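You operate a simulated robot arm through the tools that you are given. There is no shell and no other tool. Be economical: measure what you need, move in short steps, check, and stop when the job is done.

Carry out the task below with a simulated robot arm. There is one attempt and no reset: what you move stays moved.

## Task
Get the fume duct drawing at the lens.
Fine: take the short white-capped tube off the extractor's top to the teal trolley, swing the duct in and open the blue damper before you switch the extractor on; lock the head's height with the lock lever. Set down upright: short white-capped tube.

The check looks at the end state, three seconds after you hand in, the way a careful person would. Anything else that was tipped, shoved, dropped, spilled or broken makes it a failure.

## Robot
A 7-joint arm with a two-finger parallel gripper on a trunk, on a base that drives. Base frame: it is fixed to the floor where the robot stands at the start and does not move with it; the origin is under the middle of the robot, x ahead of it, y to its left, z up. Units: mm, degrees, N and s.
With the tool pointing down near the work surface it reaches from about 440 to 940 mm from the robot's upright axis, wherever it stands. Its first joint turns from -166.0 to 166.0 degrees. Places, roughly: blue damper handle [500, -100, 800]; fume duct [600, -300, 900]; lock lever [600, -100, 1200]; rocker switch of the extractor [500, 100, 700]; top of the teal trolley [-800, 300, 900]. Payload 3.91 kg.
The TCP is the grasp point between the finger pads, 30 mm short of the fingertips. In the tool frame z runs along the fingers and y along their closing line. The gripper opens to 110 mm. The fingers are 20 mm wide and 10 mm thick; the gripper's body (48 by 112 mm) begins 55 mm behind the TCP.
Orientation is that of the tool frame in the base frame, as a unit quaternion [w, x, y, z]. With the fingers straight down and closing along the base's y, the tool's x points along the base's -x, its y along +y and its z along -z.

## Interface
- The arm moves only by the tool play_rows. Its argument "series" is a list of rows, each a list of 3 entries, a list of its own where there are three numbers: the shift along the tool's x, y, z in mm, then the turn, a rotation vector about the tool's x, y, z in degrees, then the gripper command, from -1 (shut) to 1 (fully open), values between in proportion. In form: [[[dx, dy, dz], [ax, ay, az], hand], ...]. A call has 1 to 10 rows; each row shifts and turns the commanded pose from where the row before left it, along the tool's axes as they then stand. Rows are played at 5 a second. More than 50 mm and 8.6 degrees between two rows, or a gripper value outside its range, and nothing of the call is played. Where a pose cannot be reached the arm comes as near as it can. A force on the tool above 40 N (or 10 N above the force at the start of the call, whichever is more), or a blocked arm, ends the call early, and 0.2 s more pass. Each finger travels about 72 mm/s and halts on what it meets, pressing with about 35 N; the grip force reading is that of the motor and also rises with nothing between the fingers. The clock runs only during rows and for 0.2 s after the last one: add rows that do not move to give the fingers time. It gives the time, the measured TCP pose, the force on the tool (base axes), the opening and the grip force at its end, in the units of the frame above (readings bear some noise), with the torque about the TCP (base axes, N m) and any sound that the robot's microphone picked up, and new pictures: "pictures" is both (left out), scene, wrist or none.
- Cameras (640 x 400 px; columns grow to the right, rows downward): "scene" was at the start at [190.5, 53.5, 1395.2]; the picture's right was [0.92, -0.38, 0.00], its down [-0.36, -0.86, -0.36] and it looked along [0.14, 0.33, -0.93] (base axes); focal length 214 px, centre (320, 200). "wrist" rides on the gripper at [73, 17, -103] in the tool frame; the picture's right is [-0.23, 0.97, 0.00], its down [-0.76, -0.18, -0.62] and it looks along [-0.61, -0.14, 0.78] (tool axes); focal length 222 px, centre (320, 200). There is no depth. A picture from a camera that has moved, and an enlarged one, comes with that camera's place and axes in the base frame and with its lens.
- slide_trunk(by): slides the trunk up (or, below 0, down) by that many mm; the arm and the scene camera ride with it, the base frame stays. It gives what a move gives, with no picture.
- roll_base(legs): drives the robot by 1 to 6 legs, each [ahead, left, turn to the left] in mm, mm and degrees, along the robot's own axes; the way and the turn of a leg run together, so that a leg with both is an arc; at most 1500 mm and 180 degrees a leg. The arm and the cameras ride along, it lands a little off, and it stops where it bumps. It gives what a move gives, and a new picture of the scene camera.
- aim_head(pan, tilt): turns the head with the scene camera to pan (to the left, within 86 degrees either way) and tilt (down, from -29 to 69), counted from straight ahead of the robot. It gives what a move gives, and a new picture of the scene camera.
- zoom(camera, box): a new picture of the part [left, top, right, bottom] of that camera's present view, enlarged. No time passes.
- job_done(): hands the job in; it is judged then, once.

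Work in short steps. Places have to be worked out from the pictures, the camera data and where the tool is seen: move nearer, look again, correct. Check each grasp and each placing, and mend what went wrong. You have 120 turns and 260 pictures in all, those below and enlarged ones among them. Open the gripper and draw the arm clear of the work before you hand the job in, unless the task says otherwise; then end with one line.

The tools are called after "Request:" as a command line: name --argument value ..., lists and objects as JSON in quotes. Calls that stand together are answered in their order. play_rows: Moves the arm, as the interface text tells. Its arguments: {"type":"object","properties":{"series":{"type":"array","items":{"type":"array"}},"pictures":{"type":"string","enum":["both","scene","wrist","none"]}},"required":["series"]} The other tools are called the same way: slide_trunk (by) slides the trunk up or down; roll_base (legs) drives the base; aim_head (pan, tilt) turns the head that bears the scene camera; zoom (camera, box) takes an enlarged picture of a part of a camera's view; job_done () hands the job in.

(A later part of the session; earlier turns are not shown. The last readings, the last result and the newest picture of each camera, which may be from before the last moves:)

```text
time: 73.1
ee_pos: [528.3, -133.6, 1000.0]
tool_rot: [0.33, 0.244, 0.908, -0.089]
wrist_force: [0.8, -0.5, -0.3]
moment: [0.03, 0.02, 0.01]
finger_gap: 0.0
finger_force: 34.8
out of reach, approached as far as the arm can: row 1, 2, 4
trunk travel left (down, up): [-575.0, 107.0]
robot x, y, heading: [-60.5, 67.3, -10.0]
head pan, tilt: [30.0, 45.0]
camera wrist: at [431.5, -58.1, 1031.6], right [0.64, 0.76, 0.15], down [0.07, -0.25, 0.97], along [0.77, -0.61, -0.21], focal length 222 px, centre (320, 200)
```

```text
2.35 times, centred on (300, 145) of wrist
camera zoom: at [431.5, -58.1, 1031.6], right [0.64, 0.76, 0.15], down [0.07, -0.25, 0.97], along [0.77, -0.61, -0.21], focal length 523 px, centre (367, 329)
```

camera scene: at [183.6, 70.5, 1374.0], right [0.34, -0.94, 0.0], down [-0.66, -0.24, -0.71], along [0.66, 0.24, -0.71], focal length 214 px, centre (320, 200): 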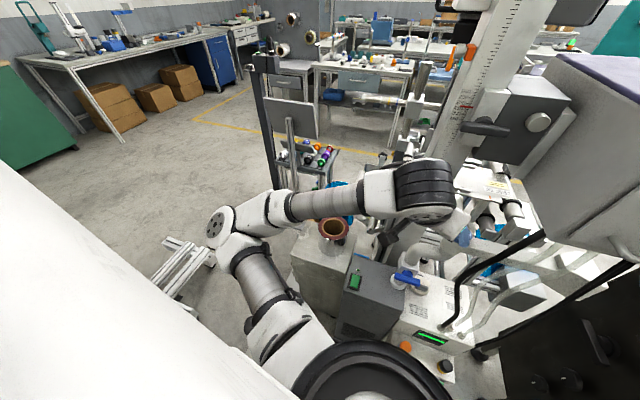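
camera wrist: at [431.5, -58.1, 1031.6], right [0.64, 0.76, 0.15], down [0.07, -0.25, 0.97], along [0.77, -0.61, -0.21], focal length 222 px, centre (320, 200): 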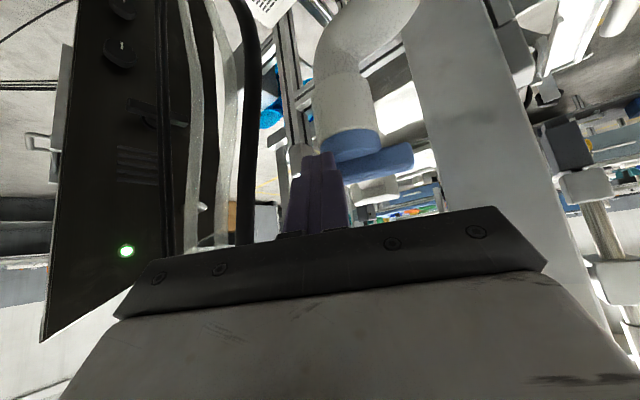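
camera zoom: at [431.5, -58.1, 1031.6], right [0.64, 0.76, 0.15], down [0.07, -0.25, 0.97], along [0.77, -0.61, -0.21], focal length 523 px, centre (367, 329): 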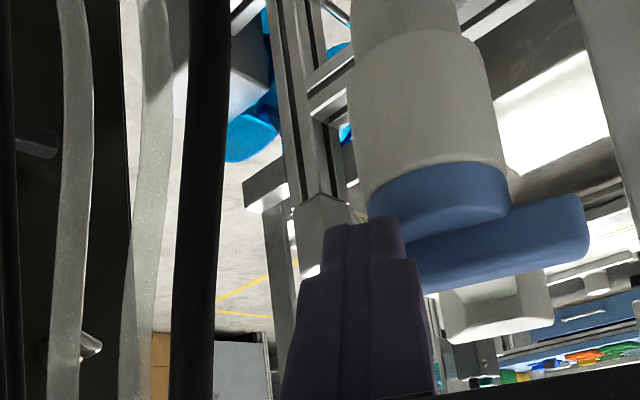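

The bar turned freely and the duct swung (bar now ≈60° round). I check with the scene camera how the nozzle lies relative to the lens.

Request:
aim_head --pan -5 --tilt 35

Request:
zoom --camera "scene" --box '[250, 130, 450, 280]'

```text
time: 74.1
ee_pos: [529.4, -131.8, 1000.2]
tool_rot: [0.329, 0.244, 0.908, -0.089]
wrist_force: [-0.1, 0.5, 0.1]
moment: [-0.02, -0.02, 0.04]
finger_gap: 0.0
finger_force: 34.4
trunk travel left (down, up): [-575.0, 107.0]
robot x, y, heading: [-59.4, 66.8, -9.6]
head pan, tilt: [-5.0, 35.0]
camera scene: at [192.5, 19.9, 1388.8], right [-0.26, -0.97, 0.0], down [-0.55, 0.15, -0.82], along [0.79, -0.21, -0.57], focal length 214 px, centre (320, 200)
```

scene: 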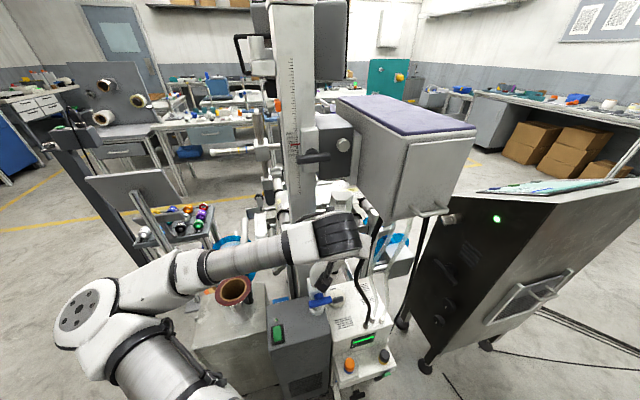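

```text
2.67 times, centred on (350, 205) of scene
camera zoom: at [192.5, 19.9, 1388.8], right [-0.26, -0.97, 0.0], down [-0.55, 0.15, -0.82], along [0.79, -0.21, -0.57], focal length 572 px, centre (240, 187)
```

zoom: 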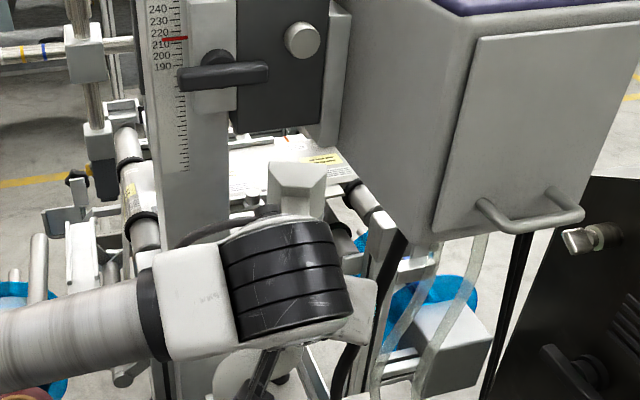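

The nozzle is now at about (800,-225), swinging in under the head. I yaw the tool clear of the conduit and push the bar further in small steps to find the end stop.

Request:
play_rows --series '[[[0, 0, 0], [4.3, 0, 5.1], -1], [[0, 0, 0], [4.3, 0, 5.1], -1], [[0, 0, 0], [4.3, 0, 5.1], -1], [[-5.3, 0.5, 4.4], [0, 0, 0], -1], [[-5.3, 0.5, 4.4], [0, 0, 0], -1], [[-5.3, 0.5, 4.4], [0, 0, 0], -1]]' --pictures "both"

Request:
zoom --camera "wrist" --box '[200, 60, 440, 230]'

Request:
zoom --camera "scene" --box '[290, 160, 410, 240]'

```text
time: 75.5
ee_pos: [536.1, -142.2, 1000.1]
tool_rot: [0.307, 0.398, 0.853, -0.142]
wrist_force: [-13.7, 14.4, 10.8]
moment: [0.08, -0.07, 0.15]
finger_gap: 0.0
finger_force: 34.9
trunk travel left (down, up): [-575.0, 107.0]
robot x, y, heading: [-60.3, 69.5, -9.5]
head pan, tilt: [-5.0, 35.0]
stopped in row 6: the force on the tool passed its limit at 49 N (the readings are from after the stop); the commanded pose is now the measured one
camera scene: at [189.7, 21.9, 1389.8], right [-0.25, -0.97, 0.0], down [-0.55, 0.14, -0.82], along [0.79, -0.21, -0.57], focal length 214 px, centre (320, 200)
camera wrist: at [470.9, -38.3, 1034.0], right [0.86, 0.49, 0.14], down [-0.01, -0.26, 0.97], along [0.51, -0.83, -0.22], focal length 222 px, centre (320, 200)
```

scene: 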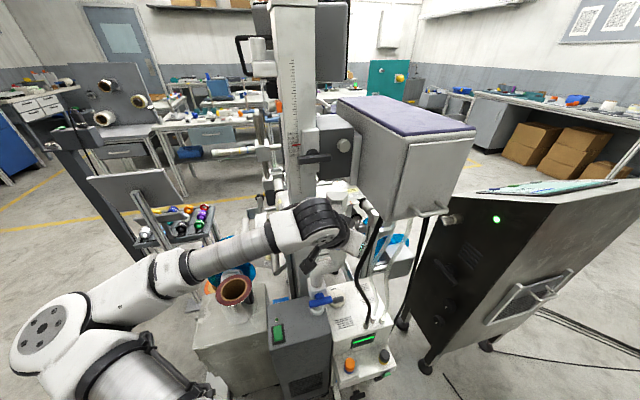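
wrist: 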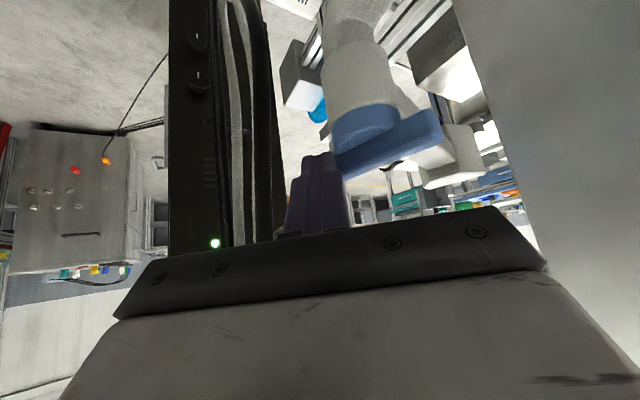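

```text
2.35 times, centred on (320, 145) of wrist
camera zoom: at [470.9, -38.3, 1034.0], right [0.86, 0.49, 0.14], down [-0.01, -0.26, 0.97], along [0.51, -0.83, -0.22], focal length 523 px, centre (320, 329)
```

zoom: 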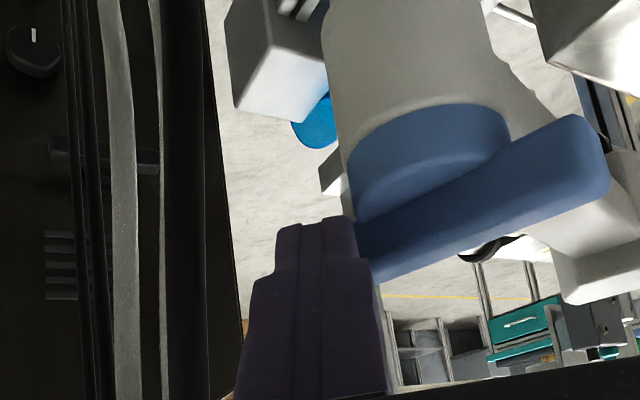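

```text
5.00 times, centred on (350, 200) of scene
camera zoom: at [189.7, 21.9, 1389.8], right [-0.25, -0.97, 0.0], down [-0.55, 0.14, -0.82], along [0.79, -0.21, -0.57], focal length 1072 px, centre (170, 200)
```

zoom: 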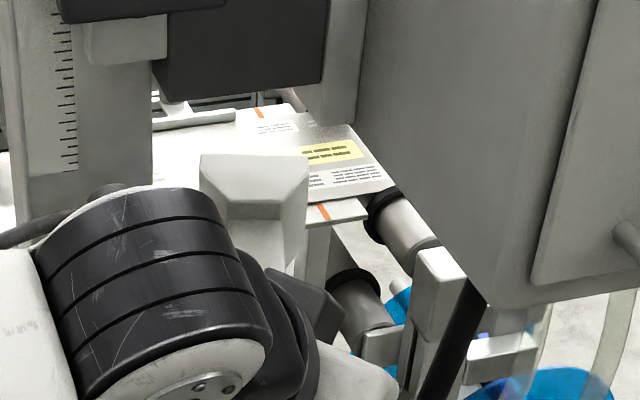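

Resistance at 49 N with the bar about 60–70° round: probably the end stop. I back the hand off and look at the duct properly.

Request:
play_rows --series '[[[5, 5, -10], [0, 0, 0], -1], [[0, 20, -30], [0, 0, 0], -1], [[0, 30, -30], [0, 0, 0], -1], [[0, 30, -30], [-4, 0, -5], -1], [[0, 40, 0], [-4, 0, -5], -1], [[0, 40, 0], [-4, 0, -5], -1], [[0, 40, 0], [0, 8, 0], -1], [[0, 40, 0], [0, 8, 0], -1], [[0, 40, 0], [0, 8, 0], -1], [[0, 40, 0], [0, 8, 0], -1]]' --pictures "scene"

Request:
zoom --camera "scene" --box '[290, 160, 410, 260]'

```text
time: 77.7
ee_pos: [675.7, 148.3, 1062.2]
tool_rot: [0.092, 0.257, 0.962, -0.029]
wrist_force: [0.3, 0.3, 0.6]
moment: [0.03, -0.02, 0.02]
finger_gap: 0.1
finger_force: 35.5
out of reach, approached as far as the arm can: row 10
trunk travel left (down, up): [-575.0, 107.0]
robot x, y, heading: [-57.9, 68.4, -9.6]
head pan, tilt: [-5.0, 35.0]
camera scene: at [191.6, 20.3, 1389.1], right [-0.25, -0.97, 0.0], down [-0.55, 0.15, -0.82], along [0.79, -0.21, -0.57], focal length 214 px, centre (320, 200)
```

scene: 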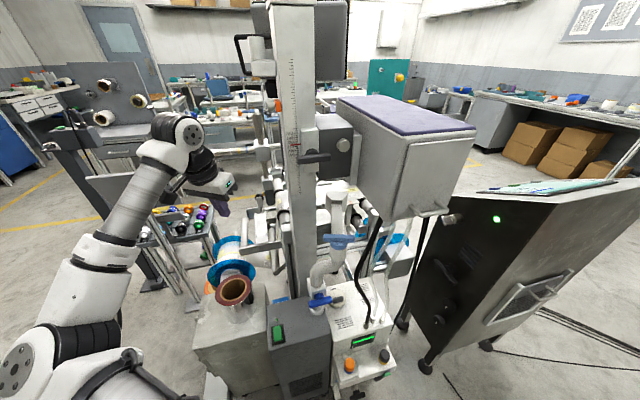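

```text
4.00 times, centred on (350, 210) of scene
camera zoom: at [191.6, 20.3, 1389.1], right [-0.25, -0.97, 0.0], down [-0.55, 0.15, -0.82], along [0.79, -0.21, -0.57], focal length 858 px, centre (200, 160)
```

zoom: 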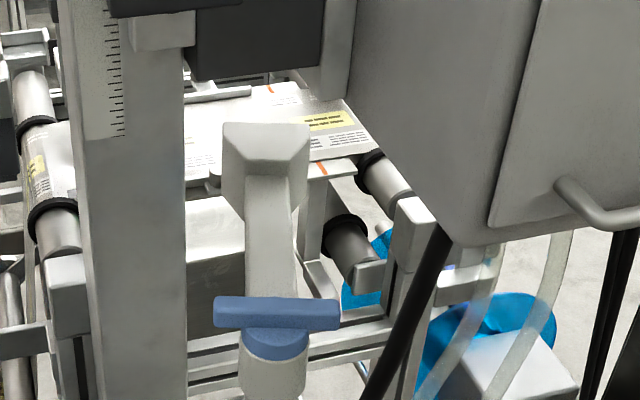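

The duct now points forward to the web under the head, bar square to it. I lower the viewpoint (arm raised to match) to check nozzle against the lens.

Request:
play_rows --series '[[[0, 0, -40], [0, 0, 0], -1], [[0, 0, -40], [0, 0, 0], -1], [[0, 0, -30], [0, 0, 0], -1]]' --pictures "none"

Request:
slide_trunk --by -330

Request:
aim_head --pan -8 --tilt 8

Request:
zoom --camera "scene" --box '[260, 120, 440, 240]'

```text
time: 78.5
ee_pos: [650.8, 149.8, 1171.0]
tool_rot: [0.094, 0.256, 0.962, -0.028]
wrist_force: [-0.9, 0.5, -0.3]
moment: [0.0, -0.03, 0.0]
finger_gap: 0.0
finger_force: 35.1
out of reach, approached as far as the arm can: row 2, 3
trunk travel left (down, up): [-575.0, 107.0]
robot x, y, heading: [-59.7, 67.9, -9.4]
head pan, tilt: [-5.0, 35.0]
```

```text
time: 81.8
ee_pos: [652.5, 149.9, 839.7]
tool_rot: [0.093, 0.256, 0.962, -0.029]
wrist_force: [0.3, -0.9, 0.1]
moment: [-0.01, 0.02, -0.04]
finger_gap: 0.0
finger_force: 35.3
trunk travel left (down, up): [-245.0, 437.0]
robot x, y, heading: [-60.0, 70.5, -9.6]
head pan, tilt: [-5.0, 35.0]
```

```text
time: 82.7
ee_pos: [651.2, 150.2, 839.6]
tool_rot: [0.094, 0.255, 0.962, -0.029]
wrist_force: [0.9, 0.1, -0.1]
moment: [0.03, -0.02, -0.01]
finger_gap: 0.0
finger_force: 34.9
trunk travel left (down, up): [-245.0, 437.0]
robot x, y, heading: [-60.2, 71.4, -9.6]
head pan, tilt: [-8.0, 8.0]
camera scene: at [195.3, 14.4, 1102.2], right [-0.31, -0.95, 0.0], down [-0.13, 0.04, -0.99], along [0.94, -0.3, -0.14], focal length 214 px, centre (320, 200)
```

scene: 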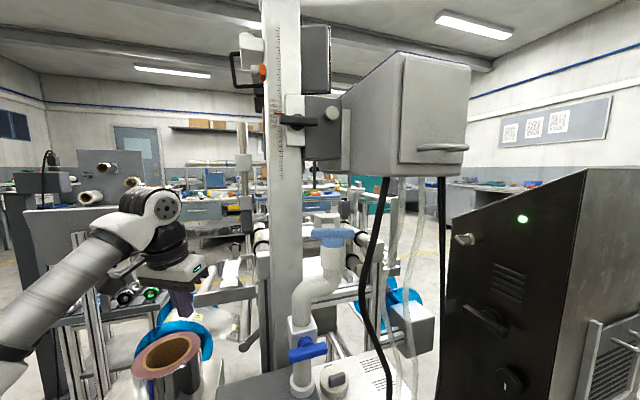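

```text
3.33 times, centred on (350, 180) of scene
camera zoom: at [195.3, 14.4, 1102.2], right [-0.31, -0.95, 0.0], down [-0.13, 0.04, -0.99], along [0.94, -0.3, -0.14], focal length 715 px, centre (220, 267)
```

zoom: 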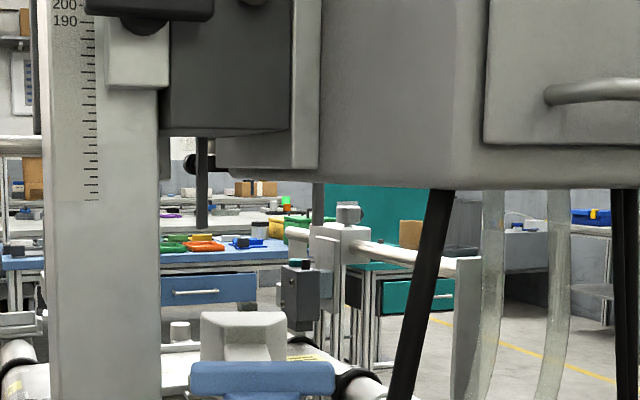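

The nozzle points at the lens position under the head, so the duct is in. Next the damper: I raise the trunk partly and bring the arm back toward the blue handle with a forward tilt.

Request:
slide_trunk --by 230

Request:
play_rows --series '[[[40, -15, 0], [0, 0, 0], -1], [[40, -15, 0], [0, 0, -5], -1], [[20, -40, 0], [0, 0, -5], -1], [[0, -45, 0], [0, 0, -5], -1], [[0, -45, 0], [0, 0, -5], -1], [[0, -20, 0], [0, 0, -5], -1]]' --pictures "none"

Request:
aim_head --pan 5 --tilt 45

```text
time: 85.1
ee_pos: [651.9, 150.5, 1069.6]
tool_rot: [0.095, 0.255, 0.962, -0.028]
wrist_force: [0.5, -0.3, -0.6]
moment: [0.05, -0.03, 0.0]
finger_gap: 0.1
finger_force: 35.1
trunk travel left (down, up): [-475.0, 207.0]
robot x, y, heading: [-60.7, 67.4, -9.9]
head pan, tilt: [-8.0, 8.0]
```

```text
time: 86.5
ee_pos: [502.0, 27.6, 1056.3]
tool_rot: [0.085, 0.04, 0.994, -0.048]
wrist_force: [-0.3, -0.3, 0.3]
moment: [0.0, 0.02, -0.01]
finger_gap: 0.2
finger_force: 34.8
trunk travel left (down, up): [-475.0, 207.0]
robot x, y, heading: [-56.6, 66.6, -9.9]
head pan, tilt: [-8.0, 8.0]
```

```text
time: 87.5
ee_pos: [502.9, 28.7, 1056.9]
tool_rot: [0.085, 0.042, 0.994, -0.048]
wrist_force: [-0.7, 0.9, 0.2]
moment: [-0.03, 0.02, 0.01]
finger_gap: 0.1
finger_force: 34.6
trunk travel left (down, up): [-475.0, 207.0]
robot x, y, heading: [-60.3, 64.2, -9.8]
head pan, tilt: [5.0, 45.0]
camera scene: at [188.1, 35.9, 1274.1], right [-0.08, -1.0, 0.0], down [-0.7, 0.06, -0.71], along [0.71, -0.06, -0.71], focal length 214 px, centre (320, 200)
```

scene: 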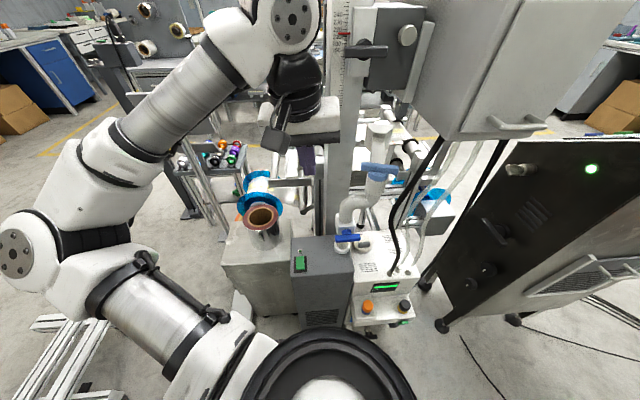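

Good view. I tilt a bit more and go down toward a spot above the handle's left end.

Request:
play_rows --series '[[[0, 0, 0], [0, -6, 0], -1], [[0, 0, 0], [0, -6, 0], -1], [[13.8, -9, 39.4], [0, 0, 0], -1], [[13.8, -9, 39.4], [0, 0, 0], -1], [[13.8, -9, 39.4], [0, 0, 0], -1], [[13.8, -9, 39.4], [0, 0, 0], -1], [[0, 0, 0], [0, 0, 0], -1]]' --pictures "both"

Request:
zoom --camera "scene" --box '[270, 180, 410, 290]'

Request:
zoom --camera "wrist" --box '[200, 40, 420, 230]'

```text
time: 89.1
ee_pos: [506.7, -19.6, 892.1]
tool_rot: [0.189, 0.036, 0.98, -0.052]
wrist_force: [-0.1, -0.9, -1.0]
moment: [-0.02, 0.02, 0.02]
finger_gap: 0.1
finger_force: 34.9
trunk travel left (down, up): [-475.0, 207.0]
robot x, y, heading: [-58.8, 71.1, -9.6]
head pan, tilt: [5.0, 45.0]
camera scene: at [188.1, 35.9, 1274.0], right [-0.08, -1.0, 0.0], down [-0.7, 0.06, -0.71], along [0.7, -0.06, -0.71], focal length 214 px, centre (320, 200)
camera wrist: at [402.9, 12.3, 958.5], right [0.3, 0.95, 0.0], down [0.46, -0.14, 0.88], along [0.84, -0.26, -0.48], focal length 222 px, centre (320, 200)
```

scene: 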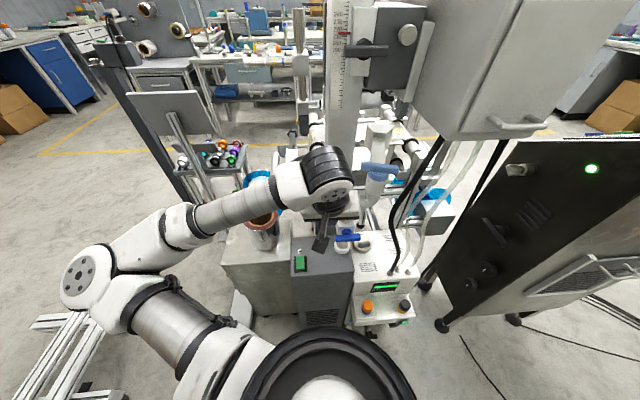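
wrist: 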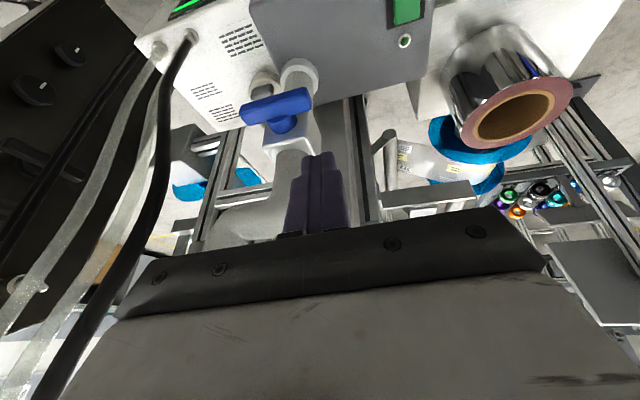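

```text
3.64 times, centred on (340, 235) of scene
camera zoom: at [188.1, 35.9, 1274.0], right [-0.08, -1.0, 0.0], down [-0.7, 0.06, -0.71], along [0.7, -0.06, -0.71], focal length 780 px, centre (247, 73)
```

zoom: 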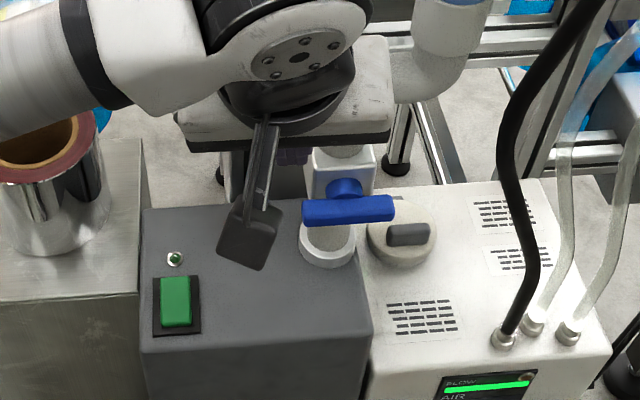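

```text
2.11 times, centred on (310, 135) of wrist
camera zoom: at [402.9, 12.3, 958.5], right [0.3, 0.95, 0.0], down [0.46, -0.14, 0.88], along [0.84, -0.26, -0.48], focal length 468 px, centre (341, 337)
```

zoom: 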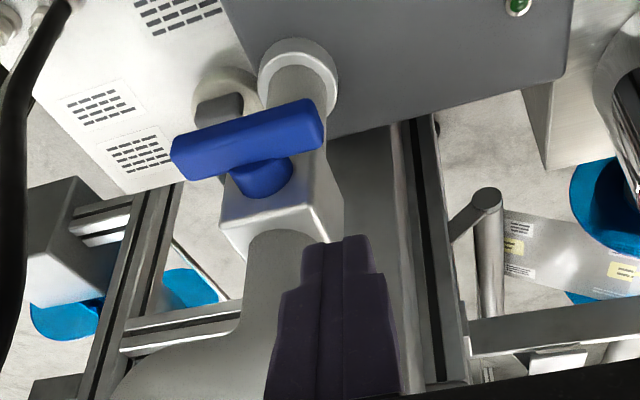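

Tip is left-above the handle; I bring it over the bar's left end, then press down gently.

Request:
play_rows --series '[[[9, -6, 25], [0, 0, 0], -1], [[8, -4.5, 20], [0, 0, 0], -1], [[0, 0, 0], [0, 0, 0], -1]]' --pictures "wrist"

Request:
zoom --camera "wrist" --box '[200, 40, 420, 230]'

Request:
zoom --camera "scene" --box '[300, 190, 400, 270]'

```text
time: 89.9
ee_pos: [510.0, -36.5, 849.1]
tool_rot: [0.188, 0.036, 0.98, -0.052]
wrist_force: [-0.5, 0.2, -0.7]
moment: [0.0, -0.01, -0.02]
finger_gap: 0.0
finger_force: 34.7
out of reach, approached as far as the arm can: row 2
trunk travel left (down, up): [-475.0, 207.0]
robot x, y, heading: [-57.9, 69.9, -10.0]
head pan, tilt: [5.0, 45.0]
camera wrist: at [407.3, -4.4, 915.1], right [0.3, 0.95, 0.0], down [0.46, -0.14, 0.87], along [0.83, -0.26, -0.48], focal length 222 px, centre (320, 200)
```

wrist: 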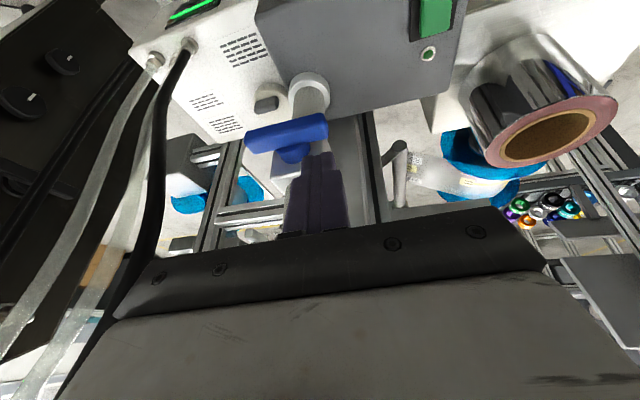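

```text
2.11 times, centred on (310, 135) of wrist
camera zoom: at [407.3, -4.4, 915.1], right [0.3, 0.95, 0.0], down [0.46, -0.14, 0.87], along [0.83, -0.26, -0.48], focal length 468 px, centre (341, 337)
```

zoom: 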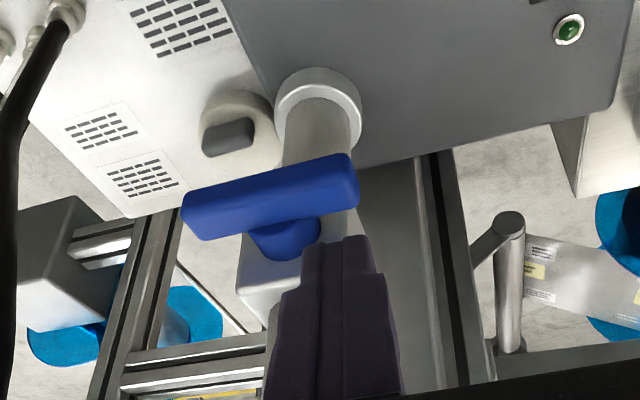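

```text
5.00 times, centred on (350, 230) of scene
camera zoom: at [188.1, 35.9, 1274.0], right [-0.08, -1.0, 0.0], down [-0.7, 0.06, -0.71], along [0.7, -0.06, -0.71], focal length 1072 px, centre (170, 50)
```

zoom: 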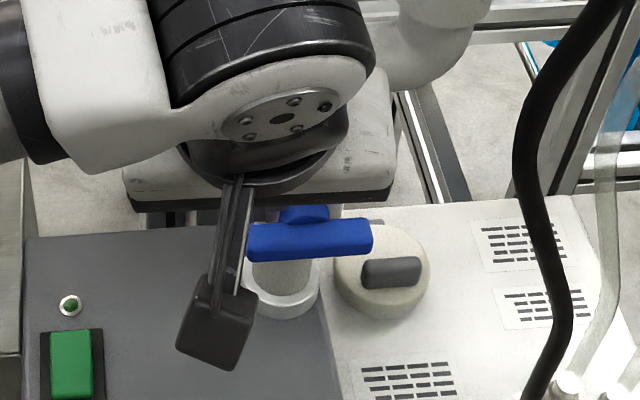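

Bar spans y −39…−104 at (525, z 782). I press down on its left end in steps.

Request:
play_rows --series '[[[5.4, -2.4, 25.1], [0, 0, 0], -1], [[3.8, 0.9, 9.2], [0, 0, 0], -1], [[3.8, 0.9, 9.2], [0, 0, 0], -1], [[0, 0, 0], [0, 0, 0], -1]]' --pictures "wrist"

Request:
zoom --camera "wrist" --box '[200, 40, 420, 230]'

```text
time: 90.6
ee_pos: [516.5, -42.1, 820.3]
tool_rot: [0.195, 0.036, 0.979, -0.052]
wrist_force: [-14.9, 6.7, 29.8]
moment: [0.29, 0.41, 0.03]
finger_gap: 0.0
finger_force: 35.3
out of reach, approached as far as the arm can: row 2
trunk travel left (down, up): [-475.0, 207.0]
robot x, y, heading: [-58.9, 71.8, -9.6]
head pan, tilt: [5.0, 45.0]
stopped in row 3: the force on the tool passed its limit at 49 N (the readings are from after the stop); the commanded pose is now the measured one
camera wrist: at [412.4, -8.9, 884.9], right [0.3, 0.95, 0.0], down [0.45, -0.14, 0.88], along [0.84, -0.26, -0.47], focal length 222 px, centre (320, 200)
```

wrist: 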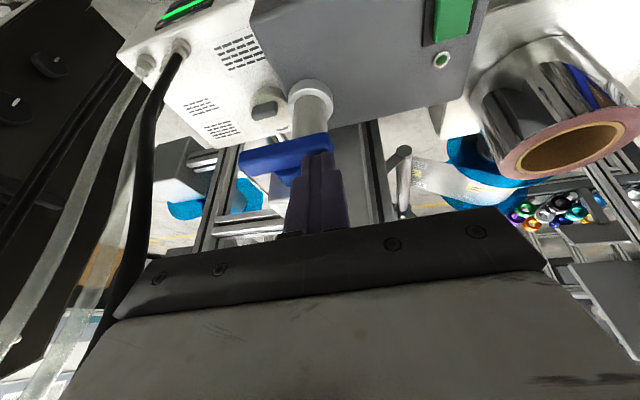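

```text
2.11 times, centred on (310, 135) of wrist
camera zoom: at [412.4, -8.9, 884.9], right [0.3, 0.95, 0.0], down [0.45, -0.14, 0.88], along [0.84, -0.26, -0.47], focal length 468 px, centre (341, 337)
```

zoom: 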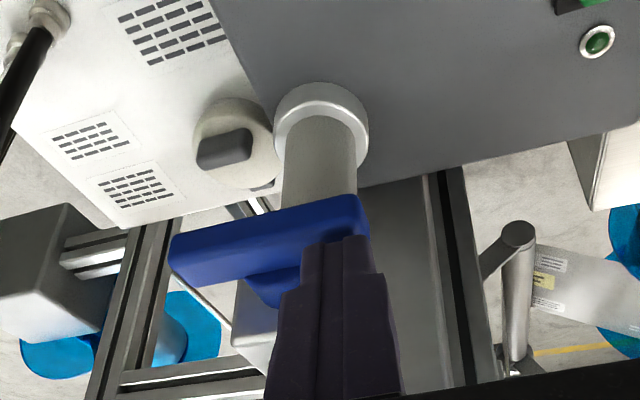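

It does not give that way (49 N), so it likely opens the other way. I lift and press on the right end instead, in finer steps.

Request:
play_rows --series '[[[-5.7, -3.2, -29.9], [0, 0, 0], -1], [[-1.3, -25, 2.9], [0, 0, 0], -1], [[-1.3, -25, 2.9], [0, 0, 0], -1], [[5.5, 1.8, 18], [0, 0, 0], -1], [[0, 0, 0], [0, 0, 0], -1]]' --pictures "wrist"

Request:
zoom --camera "wrist" --box '[200, 40, 420, 230]'

```text
time: 91.8
ee_pos: [516.4, -92.1, 828.6]
tool_rot: [0.192, 0.036, 0.979, -0.052]
wrist_force: [-0.6, 0.1, 0.2]
moment: [-0.03, 0.01, -0.01]
finger_gap: 0.1
finger_force: 35.0
trunk travel left (down, up): [-475.0, 207.0]
robot x, y, heading: [-57.5, 68.8, -9.8]
head pan, tilt: [5.0, 45.0]
camera wrist: at [411.2, -60.5, 893.2], right [0.3, 0.95, 0.0], down [0.46, -0.14, 0.88], along [0.84, -0.26, -0.48], focal length 222 px, centre (320, 200)
```

wrist: 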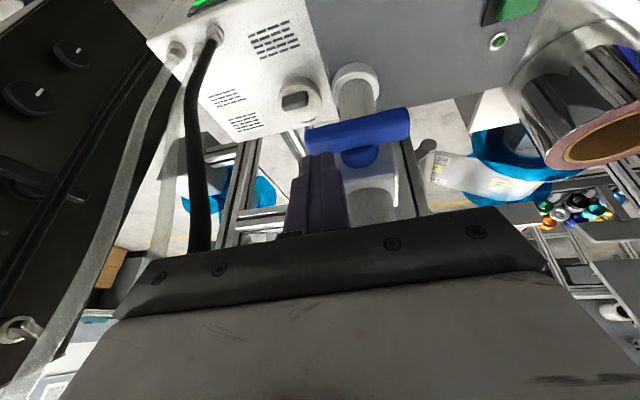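

```text
2.11 times, centred on (310, 135) of wrist
camera zoom: at [411.2, -60.5, 893.2], right [0.3, 0.95, 0.0], down [0.46, -0.14, 0.88], along [0.84, -0.26, -0.48], focal length 468 px, centre (341, 337)
```

zoom: 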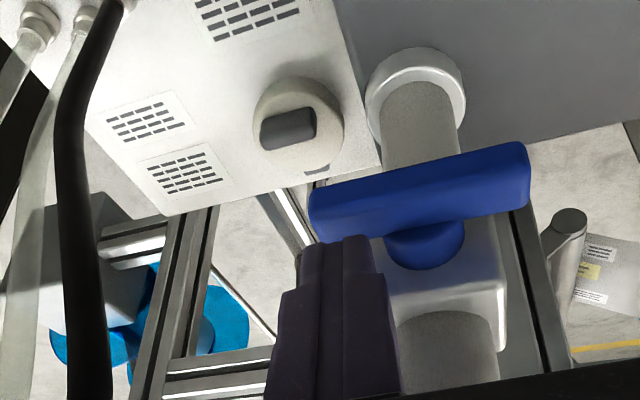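

Tip is right above the right end; I press down by 4 mm steps.

Request:
play_rows --series '[[[1.5, 0.2, 3.7], [0, 0, 0], -1], [[1.5, 0.2, 3.7], [0, 0, 0], -1], [[1.5, 0.2, 3.7], [0, 0, 0], -1], [[1.5, 0.2, 3.7], [0, 0, 0], -1], [[1.5, 0.2, 3.7], [0, 0, 0], -1], [[1.5, 0.2, 3.7], [0, 0, 0], -1]]' --pictures "wrist"

Request:
zoom --camera "wrist" --box '[200, 40, 420, 230]'

```text
time: 93.2
ee_pos: [514.3, -93.9, 802.8]
tool_rot: [0.191, 0.035, 0.98, -0.052]
wrist_force: [0.9, 1.0, -0.5]
moment: [0.02, 0.01, -0.03]
finger_gap: 0.0
finger_force: 35.2
trunk travel left (down, up): [-475.0, 207.0]
robot x, y, heading: [-57.2, 71.9, -9.5]
head pan, tilt: [5.0, 45.0]
camera wrist: at [410.1, -60.6, 868.8], right [0.3, 0.95, 0.0], down [0.46, -0.14, 0.88], along [0.84, -0.26, -0.48], focal length 222 px, centre (320, 200)
```

wrist: 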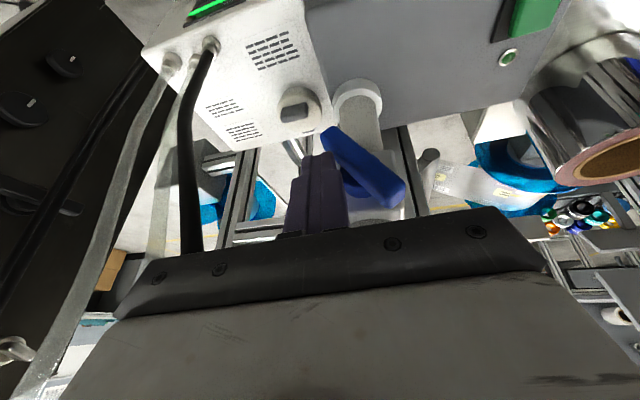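

```text
2.11 times, centred on (310, 135) of wrist
camera zoom: at [410.1, -60.6, 868.8], right [0.3, 0.95, 0.0], down [0.46, -0.14, 0.88], along [0.84, -0.26, -0.48], focal length 468 px, centre (341, 337)
```

zoom: 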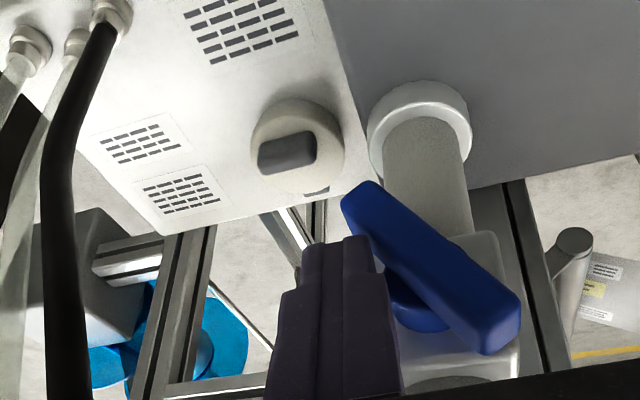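

The damper turns this way (≈50° now). I carry on down and to the left to complete the quarter turn.

Request:
play_rows --series '[[[3.2, 4.7, 6.9], [0, 0, 0], -1], [[3.2, 4.7, 6.9], [0, 0, 0], -1], [[3.2, 4.7, 6.9], [0, 0, 0], -1], [[0.2, 4, -0.5], [0, 0, 0], -1], [[0.2, 4, -0.5], [0, 0, 0], -1], [[0.2, 4, -0.5], [0, 0, 0], -1]]' --pictures "wrist"

Request:
zoom --camera "wrist" --box '[200, 40, 420, 230]'

Request:
zoom --camera "scene" --box '[300, 190, 400, 270]'

```text
time: 93.9
ee_pos: [514.6, -90.2, 788.4]
tool_rot: [0.195, 0.041, 0.978, -0.06]
wrist_force: [-1.8, -6.5, 2.3]
moment: [0.03, -0.02, 0.0]
finger_gap: 0.0
finger_force: 35.3
trunk travel left (down, up): [-475.0, 207.0]
robot x, y, heading: [-60.8, 72.0, -10.2]
head pan, tilt: [5.0, 45.0]
stopped in row 3: the force on the tool passed its limit at 46 N (the readings are from after the stop); the commanded pose is now the measured one
camera wrist: at [410.8, -56.2, 852.6], right [0.31, 0.95, -0.01], down [0.45, -0.14, 0.88], along [0.84, -0.28, -0.47], focal length 222 px, centre (320, 200)
```

wrist: 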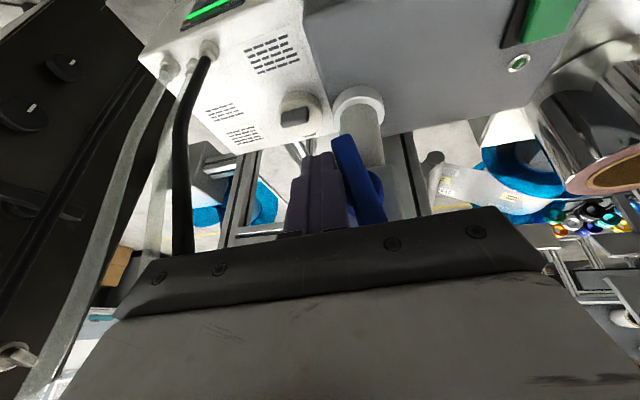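

```text
2.11 times, centred on (310, 135) of wrist
camera zoom: at [410.8, -56.2, 852.6], right [0.31, 0.95, -0.01], down [0.45, -0.14, 0.88], along [0.84, -0.28, -0.47], focal length 468 px, centre (341, 337)
```

zoom: 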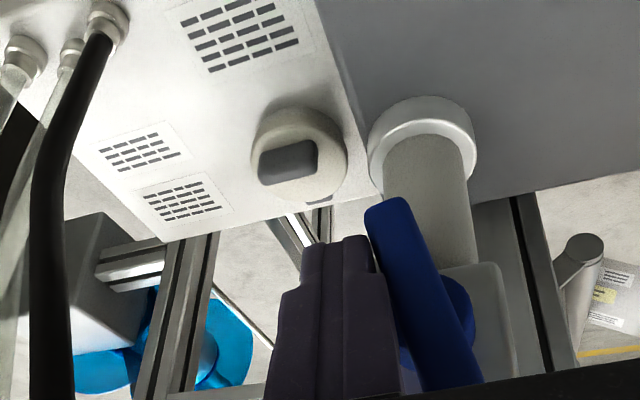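

```text
5.00 times, centred on (350, 230) of scene
camera zoom: at [188.1, 35.1, 1273.8], right [-0.09, -1.0, 0.0], down [-0.7, 0.06, -0.71], along [0.7, -0.06, -0.71], focal length 1072 px, centre (170, 50)
```

zoom: 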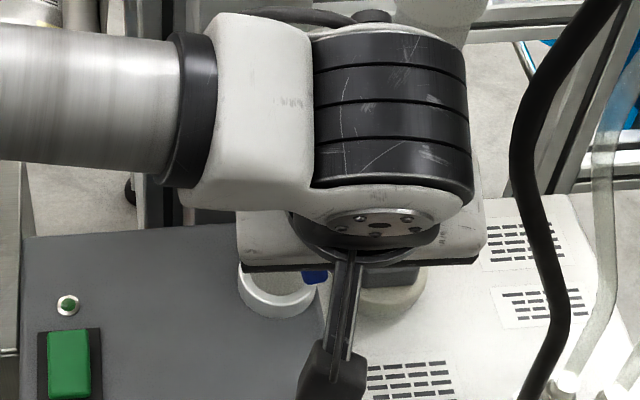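

Nearly vertical now. I push gently leftward (+y) at its lower end to bring it to the stop.

Request:
play_rows --series '[[[0.5, -1, 1], [0, 0, 0], -1], [[1, 2, 2], [0, 0, 0], -1], [[1, 2, 2], [0, 0, 0], -1], [[0, 2.5, 0], [0, 0, 0], -1], [[0, 2.5, 0], [0, 0, 0], -1], [[0, 2.5, 0], [0, 0, 0], -1]]' --pictures "wrist"

Request:
zoom --camera "wrist" --box '[200, 40, 420, 230]'

```text
time: 94.9
ee_pos: [516.0, -92.4, 784.6]
tool_rot: [0.199, 0.046, 0.977, -0.065]
wrist_force: [-0.8, -5.9, 3.1]
moment: [0.0, -0.03, 0.01]
finger_gap: 0.0
finger_force: 35.3
trunk travel left (down, up): [-475.0, 207.0]
robot x, y, heading: [-56.9, 69.3, -10.1]
head pan, tilt: [5.0, 45.0]
stopped in row 4: the force on the tool passed its limit at 43 N (the readings are from after the stop); the commanded pose is now the measured one
camera wrist: at [410.8, -55.5, 847.6], right [0.32, 0.95, -0.02], down [0.44, -0.13, 0.89], along [0.84, -0.29, -0.46], focal length 222 px, centre (320, 200)
```

wrist: 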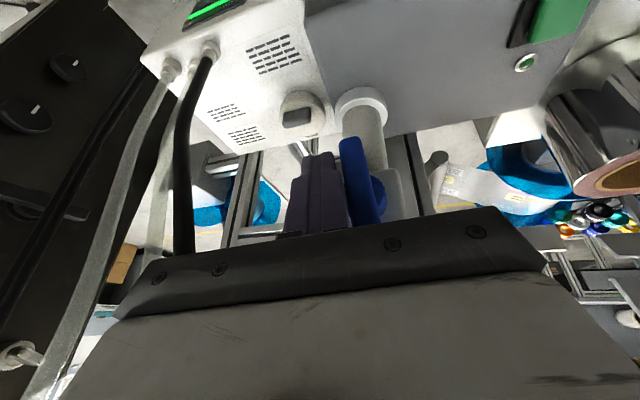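

```text
2.11 times, centred on (310, 135) of wrist
camera zoom: at [410.8, -55.5, 847.6], right [0.32, 0.95, -0.02], down [0.44, -0.13, 0.89], along [0.84, -0.29, -0.46], focal length 468 px, centre (341, 337)
```

zoom: 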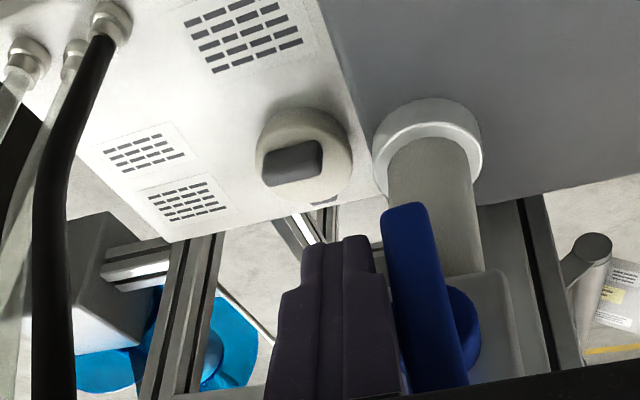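

The bar now lies parallel to the pipe. I withdraw and check from the scene camera.

Request:
play_rows --series '[[[0, -6, -5], [0, 0, 0], -1], [[0, -4, -30], [0, 0, 0], -1], [[0, 0, -40], [0, 0, 0], -1], [[0, 0, -40], [0, 0, 0], -1], [[0, 40, -20], [0, 0, 0], -1], [[0, 45, 0], [0, 0, 0], -1], [[0, 45, 0], [0, 0, 0], -1], [[0, 45, 0], [0, 0, 0], -1], [[0, 45, 0], [0, 0, 0], -1]]' --pictures "scene"

Request:
zoom --camera "scene" --box '[300, 190, 400, 270]'

```text
time: 96.9
ee_pos: [506.6, 131.6, 890.1]
tool_rot: [0.198, 0.044, 0.977, -0.063]
wrist_force: [-0.6, -1.2, 0.1]
moment: [0.01, 0.04, -0.01]
finger_gap: 0.2
finger_force: 35.7
out of reach, approached as far as the arm can: row 2, 3, 5
trunk travel left (down, up): [-475.0, 207.0]
robot x, y, heading: [-62.2, 67.6, -10.2]
head pan, tilt: [5.0, 45.0]
camera scene: at [187.8, 34.5, 1274.1], right [-0.09, -1.0, 0.0], down [-0.7, 0.06, -0.71], along [0.7, -0.06, -0.71], focal length 214 px, centre (320, 200)
```

scene: 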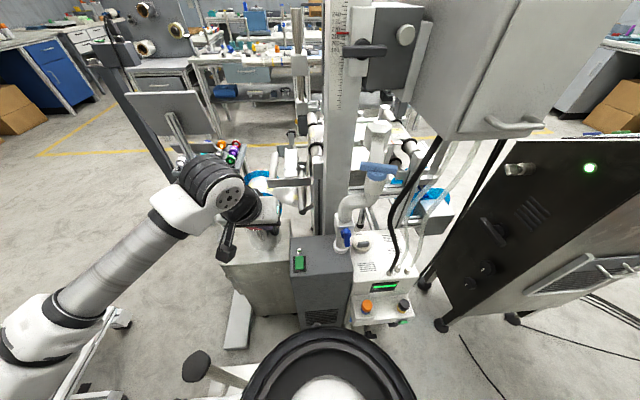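

```text
5.00 times, centred on (350, 230) of scene
camera zoom: at [187.8, 34.5, 1274.1], right [-0.09, -1.0, 0.0], down [-0.7, 0.06, -0.71], along [0.7, -0.06, -0.71], focal length 1072 px, centre (170, 50)
```

zoom: 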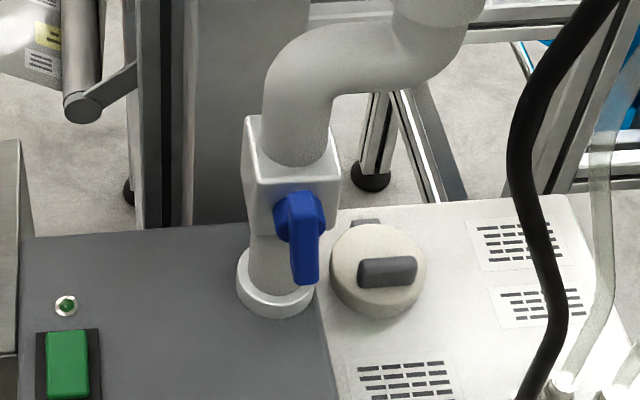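

The bar is still ~10° short of vertical: the finger was pressing both sides of its pivot. I push its upper end to the right from the left side instead.

Request:
play_rows --series '[[[-2.5, -40.8, 5.8], [0, 0, 0], -1], [[-2.5, -40.8, 5.8], [0, 0, 0], -1], [[-2.5, -40.8, 5.8], [0, 0, 0], -1], [[-2.5, -38, 5.8], [0, 0, 0], -1], [[10, 2.5, 28], [0, 0, 0], -1], [[0, 0, 0], [0, 0, 0], -1]]' --pictures "wrist"

Request:
zoom --camera "wrist" --box '[200, 40, 420, 230]'

```text
time: 98.3
ee_pos: [510.2, -36.0, 862.9]
tool_rot: [0.197, 0.045, 0.977, -0.064]
wrist_force: [-0.2, 0.2, 0.4]
moment: [-0.03, -0.02, -0.03]
finger_gap: 0.0
finger_force: 35.2
out of reach, approached as far as the arm can: row 5
trunk travel left (down, up): [-475.0, 207.0]
robot x, y, heading: [-59.8, 69.4, -9.6]
head pan, tilt: [5.0, 45.0]
camera wrist: at [406.8, -0.2, 926.1], right [0.32, 0.95, -0.01], down [0.44, -0.13, 0.89], along [0.84, -0.29, -0.46], focal length 222 px, centre (320, 200)
```

wrist: 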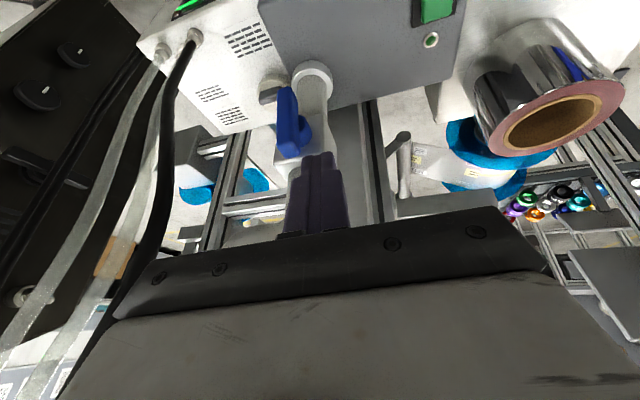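

```text
2.11 times, centred on (310, 135) of wrist
camera zoom: at [406.8, -0.2, 926.1], right [0.32, 0.95, -0.01], down [0.44, -0.13, 0.89], along [0.84, -0.29, -0.46], focal length 468 px, centre (341, 337)
```

zoom: 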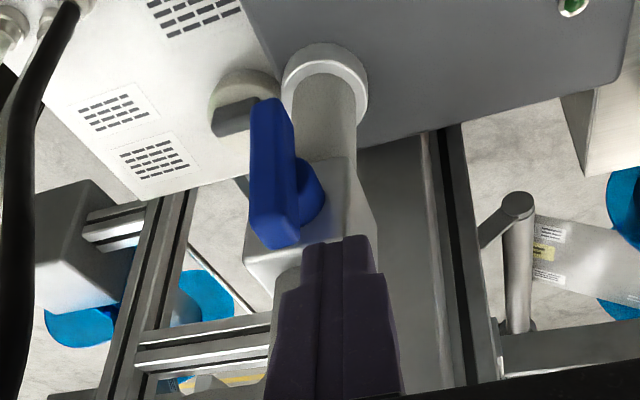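

It is about 7° short. I lower the tip beside the bar's upper end and nudge it −y in 3 mm steps.

Request:
play_rows --series '[[[6, 0.7, 14.5], [0, 0, 0], -1], [[6, 0.7, 14.5], [0, 0, 0], -1], [[-0.2, -4, 0.4], [0, 0, 0], -1], [[-0.2, -4, 0.4], [0, 0, 0], -1], [[-0.2, -3, 0.4], [0, 0, 0], -1], [[-0.2, -3, 0.4], [0, 0, 0], -1], [[-0.2, -3, 0.4], [0, 0, 0], -1]]' --pictures "wrist"

Request:
zoom --camera "wrist" --box '[200, 40, 420, 230]'

```text
time: 99.9
ee_pos: [520.3, -50.8, 834.7]
tool_rot: [0.199, 0.043, 0.977, -0.061]
wrist_force: [-5.1, 23.0, 2.8]
moment: [0.5, 0.07, 0.32]
finger_gap: 0.1
finger_force: 34.7
out of reach, approached as far as the arm can: row 1, 2
trunk travel left (down, up): [-475.0, 207.0]
robot x, y, heading: [-58.8, 69.8, -9.7]
head pan, tilt: [5.0, 45.0]
camera wrist: at [415.5, -15.2, 898.2], right [0.31, 0.95, -0.01], down [0.44, -0.14, 0.89], along [0.84, -0.28, -0.46], focal length 222 px, centre (320, 200)
```

wrist: 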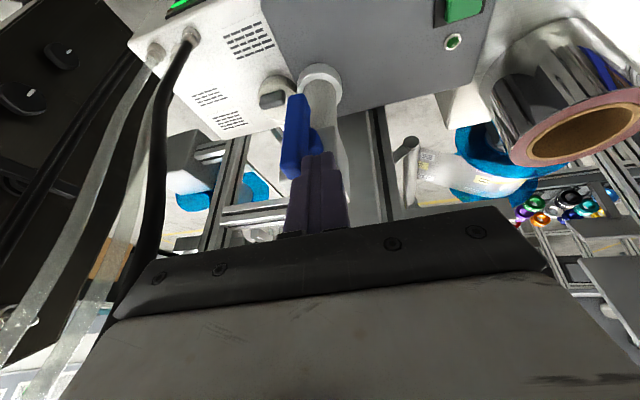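

```text
2.11 times, centred on (310, 135) of wrist
camera zoom: at [415.5, -15.2, 898.2], right [0.31, 0.95, -0.01], down [0.44, -0.14, 0.89], along [0.84, -0.28, -0.46], focal length 468 px, centre (341, 337)
```

zoom: 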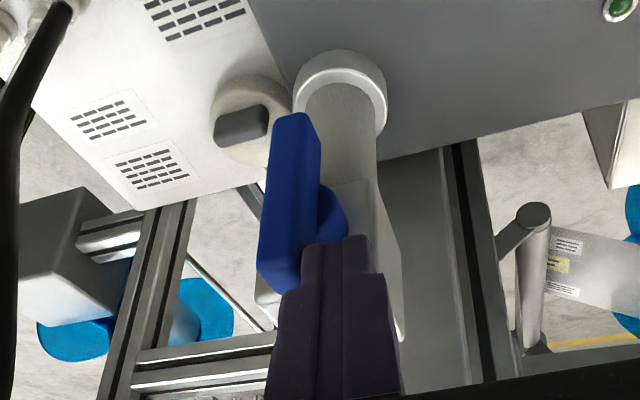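

Bar is now vertical within a degree or two, with 23 N held. One slight extra nudge to make sure it is at its stop.

Request:
play_rows --series '[[[0, -1.5, 0], [0, 0, 0], -1], [[0, -1.5, 0], [0, 0, 0], -1], [[0, 0, 0], [0, 0, 0], -1]]' --pictures "none"

Request:
play_rows --series '[[[0, 10, 0], [0, 0, 0], -1], [[0, 10, -30], [0, 0, 0], -1], [[0, 10, -40], [0, 0, 0], -1], [[0, 30, -20], [0, 0, 0], -1], [[0, 45, 0], [0, 0, 0], -1], [[0, 45, 0], [0, 0, 0], -1]]' --pictures "scene"

Request:
zoom --camera "scene" --box '[280, 190, 400, 290]'

```text
time: 100.5
ee_pos: [520.7, -49.2, 834.2]
tool_rot: [0.198, 0.039, 0.978, -0.057]
wrist_force: [-4.6, 10.6, 5.3]
moment: [0.17, 0.05, 0.09]
finger_gap: 0.0
finger_force: 34.6
trunk travel left (down, up): [-475.0, 207.0]
robot x, y, heading: [-60.1, 71.6, -9.6]
head pan, tilt: [5.0, 45.0]
stopped in row 3: the force on the tool passed its limit at 41 N (the readings are from after the stop); the commanded pose is now the measured one
```

```text
time: 101.9
ee_pos: [500.5, 109.1, 899.3]
tool_rot: [0.198, 0.041, 0.978, -0.057]
wrist_force: [-1.2, 0.5, 0.2]
moment: [0.01, 0.02, 0.01]
finger_gap: 0.2
finger_force: 35.2
trunk travel left (down, up): [-475.0, 207.0]
robot x, y, heading: [-57.8, 62.7, -10.1]
head pan, tilt: [5.0, 45.0]
camera scene: at [187.8, 35.2, 1274.1], right [-0.09, -1.0, 0.0], down [-0.7, 0.06, -0.71], along [0.7, -0.06, -0.71], focal length 214 px, centre (320, 200)
```

scene: 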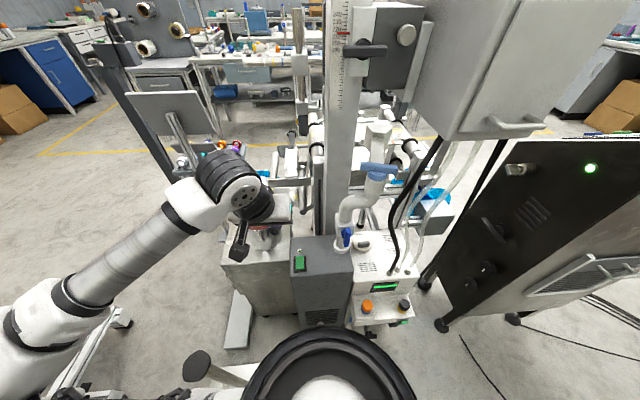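

```text
4.00 times, centred on (340, 240) of scene
camera zoom: at [187.8, 35.2, 1274.1], right [-0.09, -1.0, 0.0], down [-0.7, 0.06, -0.71], along [0.7, -0.06, -0.71], focal length 858 px, centre (240, 40)
```

zoom: 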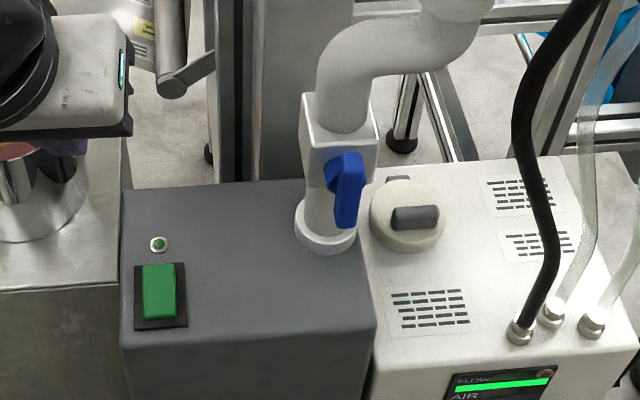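

The damper is open (handle vertical, at its stop). Now the rocker switch; I zoom to see its present tilt.

Request:
zoom --camera "scene" --box '[288, 240, 328, 275]'

Request:
zoom --camera "wrist" --box '[200, 20, 440, 210]'

```text
11.43 times, centred on (308, 258) of scene
camera zoom: at [187.8, 35.2, 1274.1], right [-0.09, -1.0, 0.0], down [-0.7, 0.06, -0.71], along [0.7, -0.06, -0.71], focal length 2451 px, centre (457, -457)
```

zoom: 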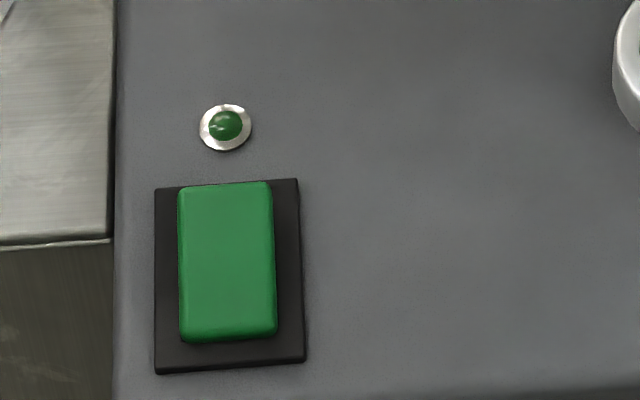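

```text
2.11 times, centred on (320, 115) of wrist
camera zoom: at [395.7, 143.2, 964.7], right [0.31, 0.95, -0.01], down [0.44, -0.14, 0.89], along [0.84, -0.28, -0.46], focal length 468 px, centre (320, 379)
```

zoom: 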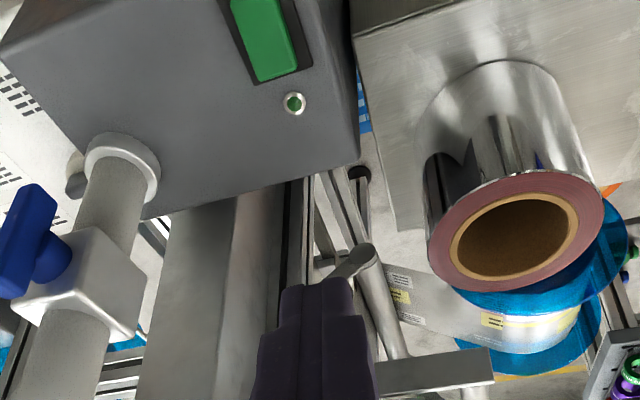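

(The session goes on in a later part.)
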